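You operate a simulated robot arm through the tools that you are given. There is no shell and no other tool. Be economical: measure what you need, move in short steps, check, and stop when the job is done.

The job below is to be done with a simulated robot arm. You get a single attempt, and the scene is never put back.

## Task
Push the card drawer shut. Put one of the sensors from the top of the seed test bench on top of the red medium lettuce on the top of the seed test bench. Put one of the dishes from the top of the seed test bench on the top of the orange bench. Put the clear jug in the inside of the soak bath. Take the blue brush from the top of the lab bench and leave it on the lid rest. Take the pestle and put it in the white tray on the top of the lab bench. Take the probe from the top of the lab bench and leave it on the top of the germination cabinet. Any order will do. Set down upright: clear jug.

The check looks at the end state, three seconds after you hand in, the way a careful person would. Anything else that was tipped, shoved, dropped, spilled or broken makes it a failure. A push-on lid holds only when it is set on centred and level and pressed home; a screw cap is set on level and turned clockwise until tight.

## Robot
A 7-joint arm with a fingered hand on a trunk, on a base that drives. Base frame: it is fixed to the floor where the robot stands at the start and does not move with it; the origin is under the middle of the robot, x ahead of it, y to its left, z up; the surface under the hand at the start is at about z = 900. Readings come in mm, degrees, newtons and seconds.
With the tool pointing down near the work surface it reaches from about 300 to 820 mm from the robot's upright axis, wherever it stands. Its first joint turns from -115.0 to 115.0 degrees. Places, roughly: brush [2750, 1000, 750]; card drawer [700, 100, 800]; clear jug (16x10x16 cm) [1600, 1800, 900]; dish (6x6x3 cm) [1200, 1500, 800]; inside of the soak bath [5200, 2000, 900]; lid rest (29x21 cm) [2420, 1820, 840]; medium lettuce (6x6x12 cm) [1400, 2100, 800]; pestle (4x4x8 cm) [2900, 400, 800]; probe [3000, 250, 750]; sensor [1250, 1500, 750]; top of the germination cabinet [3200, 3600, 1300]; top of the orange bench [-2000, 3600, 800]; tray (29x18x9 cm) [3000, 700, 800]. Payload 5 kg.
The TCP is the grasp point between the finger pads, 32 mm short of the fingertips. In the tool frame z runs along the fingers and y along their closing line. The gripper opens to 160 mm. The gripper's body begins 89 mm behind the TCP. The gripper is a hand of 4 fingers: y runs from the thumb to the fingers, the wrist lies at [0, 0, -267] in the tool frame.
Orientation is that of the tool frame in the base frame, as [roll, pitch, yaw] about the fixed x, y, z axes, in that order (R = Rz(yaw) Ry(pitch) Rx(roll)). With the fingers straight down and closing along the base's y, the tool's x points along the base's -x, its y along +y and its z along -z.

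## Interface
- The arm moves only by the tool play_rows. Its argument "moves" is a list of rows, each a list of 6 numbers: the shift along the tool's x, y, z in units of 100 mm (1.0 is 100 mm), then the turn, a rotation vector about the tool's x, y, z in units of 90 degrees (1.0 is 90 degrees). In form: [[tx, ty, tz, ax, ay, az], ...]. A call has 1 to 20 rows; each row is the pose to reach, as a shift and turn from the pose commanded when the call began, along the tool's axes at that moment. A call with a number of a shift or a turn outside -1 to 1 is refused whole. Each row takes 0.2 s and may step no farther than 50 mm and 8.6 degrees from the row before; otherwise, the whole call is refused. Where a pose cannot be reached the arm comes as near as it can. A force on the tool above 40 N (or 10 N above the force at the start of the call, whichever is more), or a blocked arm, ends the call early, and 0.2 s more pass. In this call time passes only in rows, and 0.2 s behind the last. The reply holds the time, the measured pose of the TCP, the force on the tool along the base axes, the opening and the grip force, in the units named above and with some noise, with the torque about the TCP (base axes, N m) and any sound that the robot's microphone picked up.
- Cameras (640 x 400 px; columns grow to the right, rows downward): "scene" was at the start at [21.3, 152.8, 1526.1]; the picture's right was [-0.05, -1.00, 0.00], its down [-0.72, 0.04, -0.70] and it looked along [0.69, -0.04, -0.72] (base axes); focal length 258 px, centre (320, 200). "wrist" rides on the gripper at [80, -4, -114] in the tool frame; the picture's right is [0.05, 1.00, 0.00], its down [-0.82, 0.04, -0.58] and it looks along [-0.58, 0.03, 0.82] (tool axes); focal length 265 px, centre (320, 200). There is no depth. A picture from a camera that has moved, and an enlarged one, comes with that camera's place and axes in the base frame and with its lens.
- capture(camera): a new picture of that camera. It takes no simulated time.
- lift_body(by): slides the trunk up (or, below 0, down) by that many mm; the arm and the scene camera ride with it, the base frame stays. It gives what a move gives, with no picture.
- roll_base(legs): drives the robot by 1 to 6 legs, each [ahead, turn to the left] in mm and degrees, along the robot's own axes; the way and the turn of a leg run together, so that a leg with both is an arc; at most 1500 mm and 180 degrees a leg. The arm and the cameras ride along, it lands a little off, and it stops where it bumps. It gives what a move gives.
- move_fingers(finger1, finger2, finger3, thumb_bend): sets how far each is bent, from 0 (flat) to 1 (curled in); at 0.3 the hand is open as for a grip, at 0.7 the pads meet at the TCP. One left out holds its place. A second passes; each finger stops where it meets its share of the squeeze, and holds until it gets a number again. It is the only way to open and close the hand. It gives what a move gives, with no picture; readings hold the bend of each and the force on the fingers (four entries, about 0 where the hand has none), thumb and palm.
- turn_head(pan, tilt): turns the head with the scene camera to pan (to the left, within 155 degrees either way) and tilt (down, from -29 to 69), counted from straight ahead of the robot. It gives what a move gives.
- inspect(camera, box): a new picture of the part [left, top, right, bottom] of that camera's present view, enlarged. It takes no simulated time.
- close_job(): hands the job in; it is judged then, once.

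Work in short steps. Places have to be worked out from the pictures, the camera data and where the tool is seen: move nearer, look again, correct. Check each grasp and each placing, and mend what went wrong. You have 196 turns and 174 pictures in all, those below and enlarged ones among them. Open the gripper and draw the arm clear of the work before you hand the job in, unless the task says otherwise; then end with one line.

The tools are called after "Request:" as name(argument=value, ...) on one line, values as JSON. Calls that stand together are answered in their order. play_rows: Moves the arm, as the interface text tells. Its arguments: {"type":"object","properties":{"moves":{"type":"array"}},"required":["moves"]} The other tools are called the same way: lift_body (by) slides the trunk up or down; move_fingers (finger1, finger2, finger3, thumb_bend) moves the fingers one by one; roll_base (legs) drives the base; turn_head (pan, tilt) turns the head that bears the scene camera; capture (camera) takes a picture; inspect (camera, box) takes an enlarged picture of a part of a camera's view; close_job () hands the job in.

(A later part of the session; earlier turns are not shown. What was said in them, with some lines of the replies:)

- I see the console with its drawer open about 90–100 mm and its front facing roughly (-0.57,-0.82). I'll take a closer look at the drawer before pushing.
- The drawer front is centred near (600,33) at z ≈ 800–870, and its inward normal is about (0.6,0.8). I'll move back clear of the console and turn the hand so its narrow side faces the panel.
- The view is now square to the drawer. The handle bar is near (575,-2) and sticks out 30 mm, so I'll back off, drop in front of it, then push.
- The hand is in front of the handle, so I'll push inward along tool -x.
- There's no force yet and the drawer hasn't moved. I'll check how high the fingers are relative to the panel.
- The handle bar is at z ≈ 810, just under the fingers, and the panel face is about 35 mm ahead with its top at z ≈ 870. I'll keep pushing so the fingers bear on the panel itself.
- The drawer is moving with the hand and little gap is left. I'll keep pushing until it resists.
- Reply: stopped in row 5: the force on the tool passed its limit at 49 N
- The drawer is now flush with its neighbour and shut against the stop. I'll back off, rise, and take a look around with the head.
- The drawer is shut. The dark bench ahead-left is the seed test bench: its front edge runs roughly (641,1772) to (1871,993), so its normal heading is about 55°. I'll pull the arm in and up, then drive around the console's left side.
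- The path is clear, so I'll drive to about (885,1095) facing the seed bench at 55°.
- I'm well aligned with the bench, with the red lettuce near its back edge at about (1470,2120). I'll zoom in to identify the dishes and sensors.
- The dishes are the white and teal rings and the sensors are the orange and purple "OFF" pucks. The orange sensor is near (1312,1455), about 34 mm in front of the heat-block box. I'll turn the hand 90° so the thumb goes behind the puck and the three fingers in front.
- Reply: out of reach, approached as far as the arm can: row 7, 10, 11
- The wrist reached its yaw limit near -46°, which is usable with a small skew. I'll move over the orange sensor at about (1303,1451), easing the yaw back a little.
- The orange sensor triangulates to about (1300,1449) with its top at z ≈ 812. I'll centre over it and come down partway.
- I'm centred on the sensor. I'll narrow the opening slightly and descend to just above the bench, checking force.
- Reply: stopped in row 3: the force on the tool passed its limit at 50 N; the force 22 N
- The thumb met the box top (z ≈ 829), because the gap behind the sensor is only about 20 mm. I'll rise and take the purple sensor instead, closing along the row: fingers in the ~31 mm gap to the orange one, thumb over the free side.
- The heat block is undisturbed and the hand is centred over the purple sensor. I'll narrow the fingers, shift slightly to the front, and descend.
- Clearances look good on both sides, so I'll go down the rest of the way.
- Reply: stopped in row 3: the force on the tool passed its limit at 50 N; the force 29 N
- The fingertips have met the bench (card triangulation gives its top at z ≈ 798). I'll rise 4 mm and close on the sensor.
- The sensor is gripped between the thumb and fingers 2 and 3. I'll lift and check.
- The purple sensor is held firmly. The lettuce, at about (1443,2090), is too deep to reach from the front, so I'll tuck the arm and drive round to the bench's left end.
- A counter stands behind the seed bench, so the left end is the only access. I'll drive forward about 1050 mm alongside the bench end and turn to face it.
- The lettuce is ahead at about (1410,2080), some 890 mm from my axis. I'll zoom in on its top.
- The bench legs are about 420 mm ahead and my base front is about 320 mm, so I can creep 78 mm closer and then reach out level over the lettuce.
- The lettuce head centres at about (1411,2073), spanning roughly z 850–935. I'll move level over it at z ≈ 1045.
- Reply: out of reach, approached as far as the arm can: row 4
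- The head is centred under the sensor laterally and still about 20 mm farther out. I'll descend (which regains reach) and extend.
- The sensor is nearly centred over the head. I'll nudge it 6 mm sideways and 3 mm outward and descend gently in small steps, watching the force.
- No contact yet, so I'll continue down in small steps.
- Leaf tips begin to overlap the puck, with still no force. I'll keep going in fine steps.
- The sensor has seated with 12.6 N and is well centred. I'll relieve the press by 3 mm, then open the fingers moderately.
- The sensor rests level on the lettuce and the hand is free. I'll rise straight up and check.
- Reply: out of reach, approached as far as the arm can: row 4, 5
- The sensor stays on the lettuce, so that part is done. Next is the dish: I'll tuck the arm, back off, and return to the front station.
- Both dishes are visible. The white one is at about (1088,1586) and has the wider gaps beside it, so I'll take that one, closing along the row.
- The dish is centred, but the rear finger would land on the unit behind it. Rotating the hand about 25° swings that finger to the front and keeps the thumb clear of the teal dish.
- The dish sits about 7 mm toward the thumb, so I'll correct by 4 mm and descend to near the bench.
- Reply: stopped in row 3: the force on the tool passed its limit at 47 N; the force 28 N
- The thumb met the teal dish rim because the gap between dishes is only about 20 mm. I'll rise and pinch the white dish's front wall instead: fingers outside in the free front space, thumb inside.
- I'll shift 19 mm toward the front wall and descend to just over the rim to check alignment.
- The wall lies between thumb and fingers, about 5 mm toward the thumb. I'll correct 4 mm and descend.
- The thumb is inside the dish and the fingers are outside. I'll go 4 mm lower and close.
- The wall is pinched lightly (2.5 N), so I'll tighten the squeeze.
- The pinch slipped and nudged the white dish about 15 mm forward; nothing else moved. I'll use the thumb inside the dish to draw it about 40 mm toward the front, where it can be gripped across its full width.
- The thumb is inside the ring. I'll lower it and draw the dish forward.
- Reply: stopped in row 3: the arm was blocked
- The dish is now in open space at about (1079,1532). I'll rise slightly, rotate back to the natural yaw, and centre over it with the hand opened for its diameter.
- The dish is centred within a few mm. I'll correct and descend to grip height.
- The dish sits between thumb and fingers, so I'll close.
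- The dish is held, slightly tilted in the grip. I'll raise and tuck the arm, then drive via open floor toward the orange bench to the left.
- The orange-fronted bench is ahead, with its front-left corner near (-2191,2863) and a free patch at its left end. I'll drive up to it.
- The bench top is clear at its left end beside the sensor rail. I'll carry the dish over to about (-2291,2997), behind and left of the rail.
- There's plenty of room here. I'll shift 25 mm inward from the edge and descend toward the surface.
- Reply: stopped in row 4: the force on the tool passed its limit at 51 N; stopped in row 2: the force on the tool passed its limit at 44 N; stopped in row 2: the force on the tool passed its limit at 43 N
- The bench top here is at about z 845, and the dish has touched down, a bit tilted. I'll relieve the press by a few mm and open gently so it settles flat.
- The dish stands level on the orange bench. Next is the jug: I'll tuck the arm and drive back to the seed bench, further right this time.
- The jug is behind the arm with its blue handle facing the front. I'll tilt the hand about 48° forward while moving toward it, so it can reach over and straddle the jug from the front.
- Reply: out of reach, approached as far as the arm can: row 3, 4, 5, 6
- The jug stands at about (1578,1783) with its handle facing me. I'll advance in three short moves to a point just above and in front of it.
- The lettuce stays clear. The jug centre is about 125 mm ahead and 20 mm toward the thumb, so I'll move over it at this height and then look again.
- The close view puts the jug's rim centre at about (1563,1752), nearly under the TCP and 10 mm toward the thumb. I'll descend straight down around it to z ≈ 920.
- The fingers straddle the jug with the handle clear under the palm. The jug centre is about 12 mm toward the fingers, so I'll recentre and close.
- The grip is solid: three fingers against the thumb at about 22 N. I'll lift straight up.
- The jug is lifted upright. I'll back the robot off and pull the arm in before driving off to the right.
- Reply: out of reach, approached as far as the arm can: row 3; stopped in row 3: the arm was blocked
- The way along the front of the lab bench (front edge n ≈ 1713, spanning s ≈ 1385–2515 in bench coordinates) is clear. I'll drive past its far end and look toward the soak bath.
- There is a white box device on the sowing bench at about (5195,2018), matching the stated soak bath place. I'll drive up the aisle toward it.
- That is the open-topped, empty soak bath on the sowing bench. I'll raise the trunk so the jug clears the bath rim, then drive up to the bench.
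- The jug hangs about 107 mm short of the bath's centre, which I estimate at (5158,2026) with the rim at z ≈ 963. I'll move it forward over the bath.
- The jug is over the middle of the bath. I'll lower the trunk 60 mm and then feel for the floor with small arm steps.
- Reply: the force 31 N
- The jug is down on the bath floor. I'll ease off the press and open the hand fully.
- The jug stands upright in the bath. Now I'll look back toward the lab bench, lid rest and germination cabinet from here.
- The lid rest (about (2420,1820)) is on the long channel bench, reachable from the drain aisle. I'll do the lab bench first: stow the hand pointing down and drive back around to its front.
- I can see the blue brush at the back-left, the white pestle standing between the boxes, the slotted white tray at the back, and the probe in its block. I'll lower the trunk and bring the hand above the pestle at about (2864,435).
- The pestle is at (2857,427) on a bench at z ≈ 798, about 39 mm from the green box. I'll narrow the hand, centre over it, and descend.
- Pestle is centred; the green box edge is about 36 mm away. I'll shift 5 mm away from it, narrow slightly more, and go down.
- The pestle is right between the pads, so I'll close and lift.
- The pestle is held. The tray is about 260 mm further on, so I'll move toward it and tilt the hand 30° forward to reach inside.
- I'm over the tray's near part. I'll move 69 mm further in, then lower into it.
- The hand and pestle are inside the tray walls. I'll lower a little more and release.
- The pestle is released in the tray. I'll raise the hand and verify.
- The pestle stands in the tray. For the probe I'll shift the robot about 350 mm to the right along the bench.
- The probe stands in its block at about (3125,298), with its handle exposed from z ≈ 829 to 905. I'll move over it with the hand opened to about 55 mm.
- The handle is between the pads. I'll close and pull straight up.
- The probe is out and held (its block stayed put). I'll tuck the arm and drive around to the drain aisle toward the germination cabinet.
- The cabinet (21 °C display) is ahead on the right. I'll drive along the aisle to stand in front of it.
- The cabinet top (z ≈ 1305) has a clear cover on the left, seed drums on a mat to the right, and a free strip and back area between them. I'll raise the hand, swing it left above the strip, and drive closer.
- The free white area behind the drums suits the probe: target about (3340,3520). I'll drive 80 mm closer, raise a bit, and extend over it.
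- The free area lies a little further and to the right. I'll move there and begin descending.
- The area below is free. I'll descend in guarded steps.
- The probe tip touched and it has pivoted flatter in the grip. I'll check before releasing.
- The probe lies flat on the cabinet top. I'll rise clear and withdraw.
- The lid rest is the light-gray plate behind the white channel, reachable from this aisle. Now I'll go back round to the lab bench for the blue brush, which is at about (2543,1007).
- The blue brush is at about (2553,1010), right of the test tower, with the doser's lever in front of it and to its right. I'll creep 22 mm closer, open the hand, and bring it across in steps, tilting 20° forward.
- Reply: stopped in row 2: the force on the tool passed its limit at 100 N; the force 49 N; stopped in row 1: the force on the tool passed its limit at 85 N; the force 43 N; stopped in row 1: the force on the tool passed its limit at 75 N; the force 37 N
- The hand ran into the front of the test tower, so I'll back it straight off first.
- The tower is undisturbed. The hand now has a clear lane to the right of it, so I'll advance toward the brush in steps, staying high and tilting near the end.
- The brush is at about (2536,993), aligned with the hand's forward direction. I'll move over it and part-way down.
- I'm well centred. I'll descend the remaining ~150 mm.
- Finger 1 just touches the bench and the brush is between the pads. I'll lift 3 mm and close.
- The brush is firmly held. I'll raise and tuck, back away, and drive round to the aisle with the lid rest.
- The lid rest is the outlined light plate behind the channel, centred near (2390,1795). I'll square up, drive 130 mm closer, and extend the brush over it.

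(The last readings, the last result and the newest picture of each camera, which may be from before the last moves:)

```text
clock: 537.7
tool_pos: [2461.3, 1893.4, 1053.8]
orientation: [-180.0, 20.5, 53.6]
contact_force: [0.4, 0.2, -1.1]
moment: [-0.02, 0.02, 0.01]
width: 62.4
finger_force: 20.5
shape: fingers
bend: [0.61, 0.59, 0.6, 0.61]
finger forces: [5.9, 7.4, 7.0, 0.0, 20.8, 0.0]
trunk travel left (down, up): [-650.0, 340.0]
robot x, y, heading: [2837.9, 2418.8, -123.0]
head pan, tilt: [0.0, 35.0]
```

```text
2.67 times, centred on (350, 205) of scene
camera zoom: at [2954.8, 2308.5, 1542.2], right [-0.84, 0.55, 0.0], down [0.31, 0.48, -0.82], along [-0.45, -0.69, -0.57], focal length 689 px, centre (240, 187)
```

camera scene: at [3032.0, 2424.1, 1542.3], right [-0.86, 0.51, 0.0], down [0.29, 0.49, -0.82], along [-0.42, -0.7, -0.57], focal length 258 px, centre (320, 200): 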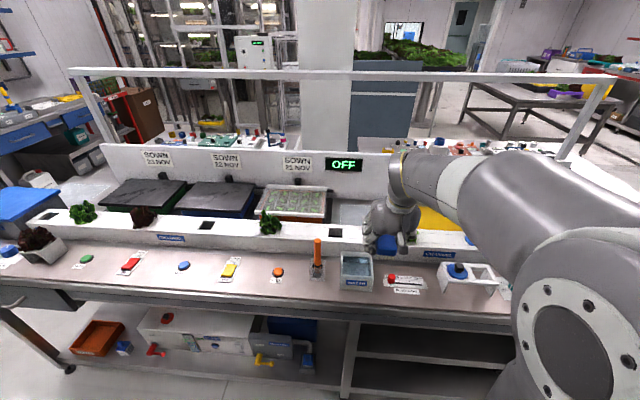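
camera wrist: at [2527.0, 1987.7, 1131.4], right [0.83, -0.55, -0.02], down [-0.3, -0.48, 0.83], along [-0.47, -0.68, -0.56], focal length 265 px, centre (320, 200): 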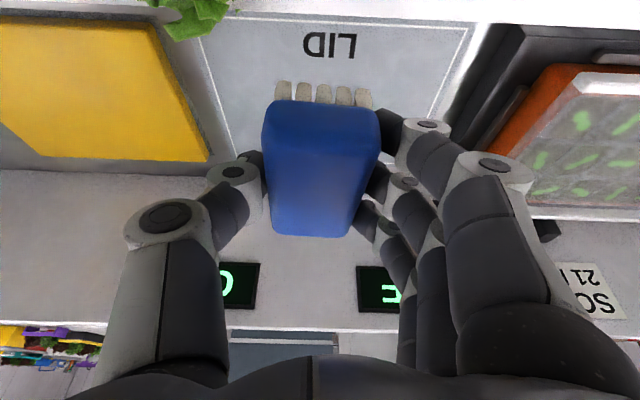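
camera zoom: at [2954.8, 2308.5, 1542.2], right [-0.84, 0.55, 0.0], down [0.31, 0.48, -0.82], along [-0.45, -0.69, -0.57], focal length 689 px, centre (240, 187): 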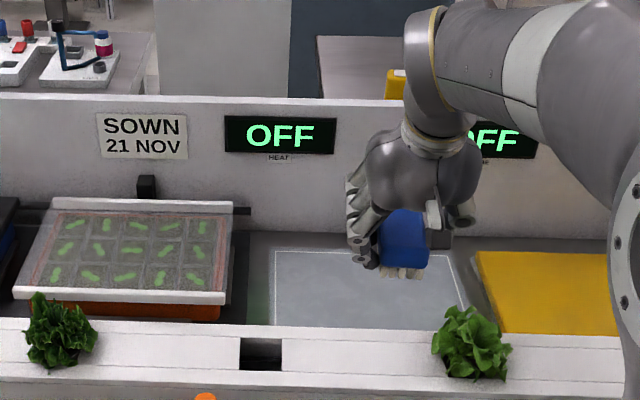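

The plate is clearly labelled LID, and its near edge is right below the TCP. I'll move 103 mm forward to its centre and descend.

Request:
play_rows(moves=[[-0.32, 0.02, 0.12, 0, 0, 0], [-0.64, 0.05, 0.24, 0, 0, 0], [-0.97, 0.07, 0.36, 0, 0, 0]])

Request:
play_rows(moves=[[0.12, 0, 0.33, 0, 0, 0], [0.24, 0, 0.66, 0, 0, 0], [0.35, 0, 0.93, 0, 0, 0]])

Request:
capture(camera="wrist")

Request:
inspect(camera="scene", box=[260, 130, 440, 280])

```text
clock: 538.5
tool_pos: [2407.6, 1803.8, 1054.3]
orientation: [179.9, 20.4, 53.7]
contact_force: [1.3, 0.5, -2.1]
moment: [0.0, 0.01, 0.01]
width: 62.5
finger_force: 21.2
shape: fingers
bend: [0.61, 0.59, 0.6, 0.61]
finger forces: [5.8, 7.3, 6.8, 0.0, 20.6, 0.0]
trunk travel left (down, up): [-650.0, 340.0]
robot x, y, heading: [2842.3, 2421.1, -123.3]
head pan, tilt: [0.0, 35.0]
```

```text
clock: 539.3
tool_pos: [2407.4, 1804.1, 956.9]
orientation: [180.0, 20.5, 53.6]
contact_force: [-0.4, 0.1, -1.0]
moment: [0.01, 0.0, -0.04]
width: 62.8
finger_force: 20.0
shape: fingers
bend: [0.61, 0.59, 0.6, 0.61]
finger forces: [5.9, 7.4, 6.9, 0.0, 20.8, 0.0]
trunk travel left (down, up): [-650.0, 340.0]
robot x, y, heading: [2837.6, 2416.6, -123.1]
head pan, tilt: [0.0, 35.0]
```

```text
10 pictures are left
camera wrist: at [2471.7, 1899.6, 1035.1], right [0.83, -0.55, -0.02], down [-0.3, -0.48, 0.83], along [-0.47, -0.68, -0.56], focal length 265 px, centre (320, 200)
```

wrist: 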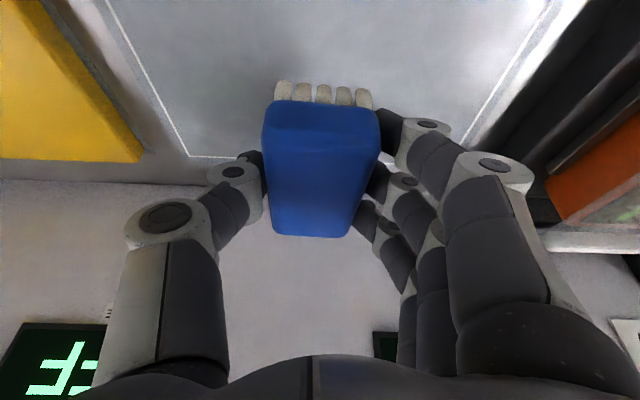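

```text
2.67 times, centred on (350, 205) of scene
camera zoom: at [2955.0, 2308.8, 1542.3], right [-0.84, 0.55, 0.0], down [0.31, 0.48, -0.82], along [-0.45, -0.69, -0.57], focal length 689 px, centre (240, 187)
```

zoom: 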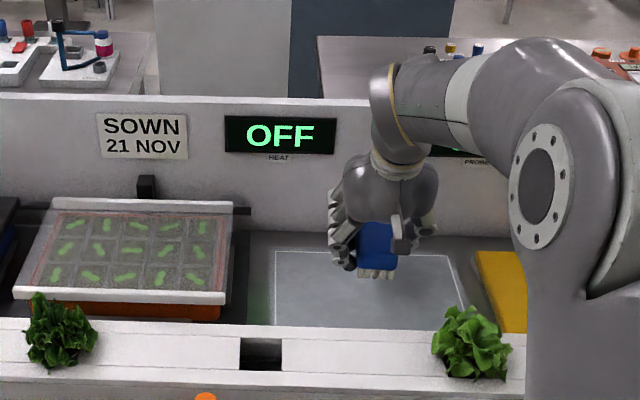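

The brush is centred over the plate (far outline 91 mm ahead). I'll descend until it touches.

Request:
play_rows(moves=[[0.05, 0, 0.14, 0, 0, 0], [0.1, 0, 0.28, 0, 0, 0], [0.14, 0, 0.38, 0, 0, 0]])

Request:
play_rows(moves=[[0.018, 0, 0.047, 0, 0, 0], [0.035, 0, 0.094, 0, 0, 0]])

Request:
play_rows(moves=[[0.018, 0, 0.047, 0, 0, 0], [0.035, 0, 0.094, 0, 0, 0]])

```text
clock: 540.1
tool_pos: [2407.0, 1806.9, 914.7]
orientation: [-179.9, 20.5, 53.6]
contact_force: [-0.4, 0.8, -1.0]
moment: [0.0, 0.01, 0.01]
width: 62.5
finger_force: 20.1
shape: fingers
bend: [0.61, 0.59, 0.6, 0.61]
finger forces: [5.9, 7.5, 6.9, 0.0, 20.8, 0.0]
trunk travel left (down, up): [-650.0, 340.0]
robot x, y, heading: [2838.5, 2419.9, -123.2]
head pan, tilt: [0.0, 35.0]
```

```text
clock: 540.7
tool_pos: [2407.1, 1805.3, 905.0]
orientation: [-179.9, 20.4, 53.5]
contact_force: [0.8, 0.2, -1.1]
moment: [0.04, 0.02, 0.02]
width: 62.7
finger_force: 20.1
shape: fingers
bend: [0.61, 0.59, 0.6, 0.61]
finger forces: [6.0, 7.3, 6.9, 0.0, 20.7, 0.0]
trunk travel left (down, up): [-650.0, 340.0]
robot x, y, heading: [2843.0, 2419.0, -122.9]
head pan, tilt: [0.0, 35.0]
```

```text
clock: 541.3
tool_pos: [2409.1, 1805.3, 898.9]
orientation: [180.0, 20.7, 53.7]
contact_force: [2.5, 0.0, 15.3]
moment: [-0.08, -0.44, -0.03]
width: 62.4
finger_force: 28.5
shape: fingers
bend: [0.62, 0.6, 0.6, 0.61]
finger forces: [20.2, 7.6, 7.0, 0.1, 21.9, 0.0]
trunk travel left (down, up): [-650.0, 340.0]
robot x, y, heading: [2843.3, 2418.6, -123.1]
head pan, tilt: [0.0, 35.0]
```

Contact is made. I'll ease off slightly, open, and rise.

Request:
play_rows(moves=[[-0.01, 0, -0.03, 0, 0, 0]])

Request:
move_fingers(finger1=0.5, finger2=0.5, finger3=0.5, thumb_bend=0.5)

Request:
play_rows(moves=[[-0.04, 0, -0.1, 0, 0, 0], [-0.15, 0, -0.4, 0, 0, 0], [-0.25, 0, -0.7, 0, 0, 0], [-0.36, 0, -0.98, 0, 0, 0]])

Request:
play_rows(moves=[[-0.1, 0, -0.3, 0, 0, 0], [0.2, 0, -0.5, 0, 0, 0], [0.6, 0, -0.65, 0, 0, 0], [0.9, 0, -0.75, 0, 0, 0]])

Request:
capture(camera="wrist")

Request:
inspect(camera="scene", box=[260, 130, 440, 280])

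```text
clock: 541.7
tool_pos: [2408.6, 1805.4, 898.7]
orientation: [180.0, 20.6, 53.8]
contact_force: [-0.3, -3.3, 10.1]
moment: [-0.29, -0.11, -0.03]
width: 62.7
finger_force: 26.8
shape: fingers
bend: [0.61, 0.6, 0.6, 0.61]
finger forces: [15.5, 8.0, 7.6, 0.0, 21.2, 0.0]
trunk travel left (down, up): [-650.0, 340.0]
robot x, y, heading: [2837.1, 2416.3, -123.0]
head pan, tilt: [0.0, 35.0]
```

```text
clock: 542.7
tool_pos: [2407.7, 1807.6, 898.7]
orientation: [179.9, 20.6, 53.7]
contact_force: [-3.8, 0.6, 10.5]
moment: [0.0, -0.26, 0.02]
width: 76.1
finger_force: 5.8
shape: fingers
bend: [0.63, 0.5, 0.5, 0.5]
finger forces: [11.2, 0.0, 0.1, 0.0, 0.0, 0.1]
trunk travel left (down, up): [-650.0, 340.0]
robot x, y, heading: [2838.2, 2417.2, -123.4]
head pan, tilt: [0.0, 35.0]
```

```text
clock: 543.7
tool_pos: [2408.0, 1806.9, 1003.5]
orientation: [-179.9, 20.4, 53.6]
contact_force: [-0.4, 0.9, 0.0]
moment: [0.01, -0.02, 0.04]
width: 90.4
finger_force: 0.0
shape: fingers
bend: [0.5, 0.5, 0.5, 0.5]
finger forces: [0.0, 0.0, 0.1, 0.0, 0.1, 0.0]
trunk travel left (down, up): [-650.0, 340.0]
robot x, y, heading: [2841.1, 2419.1, -123.2]
head pan, tilt: [0.0, 35.0]
```

```text
clock: 544.7
tool_pos: [2473.9, 1895.1, 1039.6]
orientation: [180.0, 20.5, 53.7]
contact_force: [-0.6, 0.7, -0.1]
moment: [-0.04, -0.02, -0.02]
width: 90.6
finger_force: 0.1
shape: fingers
bend: [0.5, 0.5, 0.5, 0.5]
finger forces: [0.0, 0.1, 0.0, 0.0, 0.1, 0.1]
trunk travel left (down, up): [-650.0, 340.0]
robot x, y, heading: [2839.6, 2417.1, -123.0]
head pan, tilt: [0.0, 35.0]
```

```text
8 pictures are left
camera wrist: at [2538.3, 1990.0, 1118.3], right [0.83, -0.55, -0.02], down [-0.3, -0.48, 0.83], along [-0.47, -0.68, -0.56], focal length 265 px, centre (320, 200)
```

wrist: 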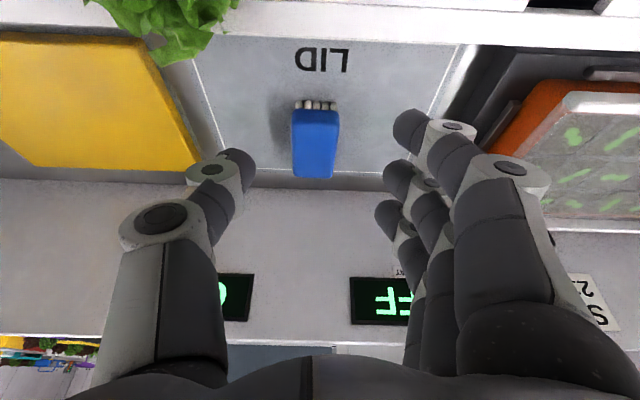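

```text
2.67 times, centred on (350, 205) of scene
camera zoom: at [2955.6, 2309.5, 1542.3], right [-0.84, 0.55, 0.0], down [0.31, 0.48, -0.82], along [-0.45, -0.69, -0.57], focal length 689 px, centre (240, 187)
```

zoom: 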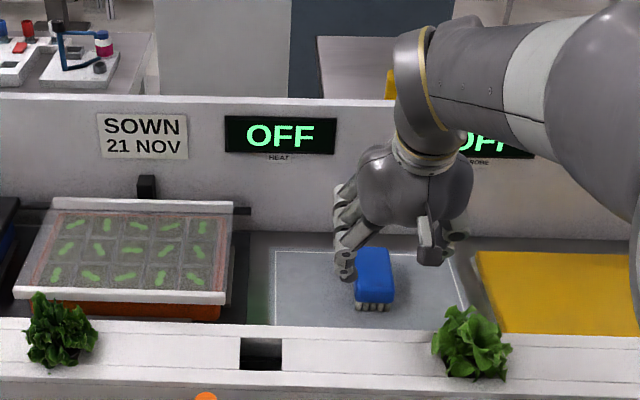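

The brush rests on the lid plate. I'll draw the arm clear, back off, and take a last look at the sensor on the lettuce from here.

Request:
play_rows(moves=[[0.31, 0, -0.3, 0, 0, 0], [0.62, 0, -0.5, 0, 0, 0], [0.94, 0, -0.6, 0, 0, 0]])

Request:
roll_base(legs=[[-250, 0]])

Request:
move_fingers(finger1=0.3, finger2=0.3, finger3=0.3, thumb_bend=0.3)

Request:
turn_head(pan=-43, tilt=20)

Request:
capture(camera="scene")

```text
clock: 545.5
tool_pos: [2536.9, 1982.7, 1064.0]
orientation: [180.0, 20.6, 53.6]
contact_force: [1.0, -0.4, -1.2]
moment: [-0.01, -0.02, 0.02]
width: 90.5
finger_force: 0.1
shape: fingers
bend: [0.5, 0.5, 0.5, 0.5]
finger forces: [0.0, 0.0, 0.0, 0.0, 0.1, 0.1]
trunk travel left (down, up): [-650.0, 340.0]
robot x, y, heading: [2835.6, 2416.5, -123.3]
head pan, tilt: [0.0, 35.0]
```

```text
clock: 547.3
tool_pos: [2676.1, 2194.3, 1064.1]
orientation: [179.9, 20.5, 53.8]
contact_force: [0.3, -0.1, 0.6]
moment: [-0.04, 0.04, -0.02]
width: 90.7
finger_force: 0.1
shape: fingers
bend: [0.5, 0.5, 0.5, 0.5]
finger forces: [0.0, 0.0, 0.0, 0.0, 0.0, 0.0]
trunk travel left (down, up): [-650.0, 340.0]
robot x, y, heading: [2979.7, 2629.4, -123.2]
head pan, tilt: [0.0, 35.0]
```

```text
clock: 548.3
tool_pos: [2675.7, 2194.0, 1064.1]
orientation: [179.9, 20.6, 53.7]
contact_force: [-0.1, -0.3, -0.6]
moment: [-0.01, 0.02, 0.0]
width: 169.8
finger_force: 0.2
shape: fingers
bend: [0.3, 0.3, 0.3, 0.3]
finger forces: [0.0, 0.0, 0.0, 0.0, 0.0, 0.0]
trunk travel left (down, up): [-650.0, 340.0]
robot x, y, heading: [2974.2, 2629.2, -123.0]
head pan, tilt: [0.0, 35.0]
```

```text
clock: 549.4
tool_pos: [2676.2, 2193.8, 1063.7]
orientation: [-180.0, 20.5, 53.8]
contact_force: [0.0, 0.2, -0.4]
moment: [-0.01, 0.0, -0.04]
width: 170.2
finger_force: 0.0
shape: fingers
bend: [0.3, 0.3, 0.3, 0.3]
finger forces: [0.1, 0.0, 0.1, 0.0, 0.0, 0.1]
trunk travel left (down, up): [-650.0, 340.0]
robot x, y, heading: [2978.5, 2625.4, -123.2]
head pan, tilt: [-43.0, 20.0]
```

```text
6 pictures are left
camera scene: at [3050.9, 2571.1, 1566.1], right [-0.24, 0.97, 0.0], down [0.33, 0.08, -0.94], along [-0.91, -0.23, -0.34], focal length 258 px, centre (320, 200)
```

scene: 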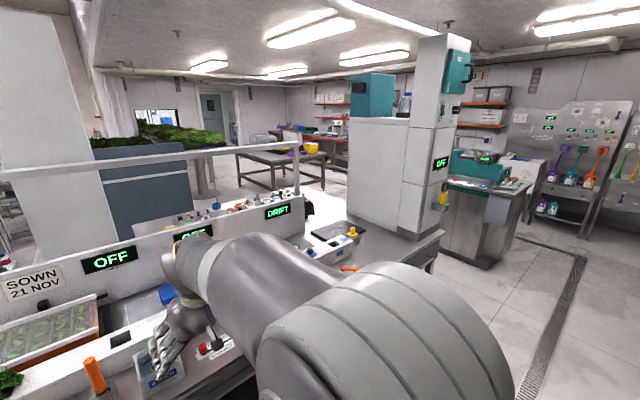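

Request:
inspect(camera="scene", box=[270, 180, 350, 230])

```text
8.00 times, centred on (310, 205) of scene
camera zoom: at [3050.9, 2571.1, 1566.1], right [-0.24, 0.97, 0.0], down [0.33, 0.08, -0.94], along [-0.91, -0.23, -0.34], focal length 2068 px, centre (400, 160)
```

zoom: 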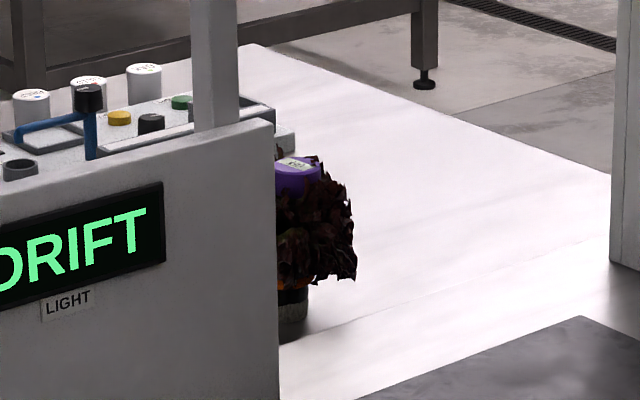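

The purple sensor is still sitting on the lettuce, and each of the seven jobs has been checked in pictures. The hand is open and clear of the work, so I'm handing in.

Request:
close_job()

```text
The job is handed in.
```

All seven tasks are done and handed in. Along the way the hand ran into the front of the test tower, touched the heat-block box and the teal dish, and nudged the orange sensor about 4 mm; I saw no lasting effect from any of these.
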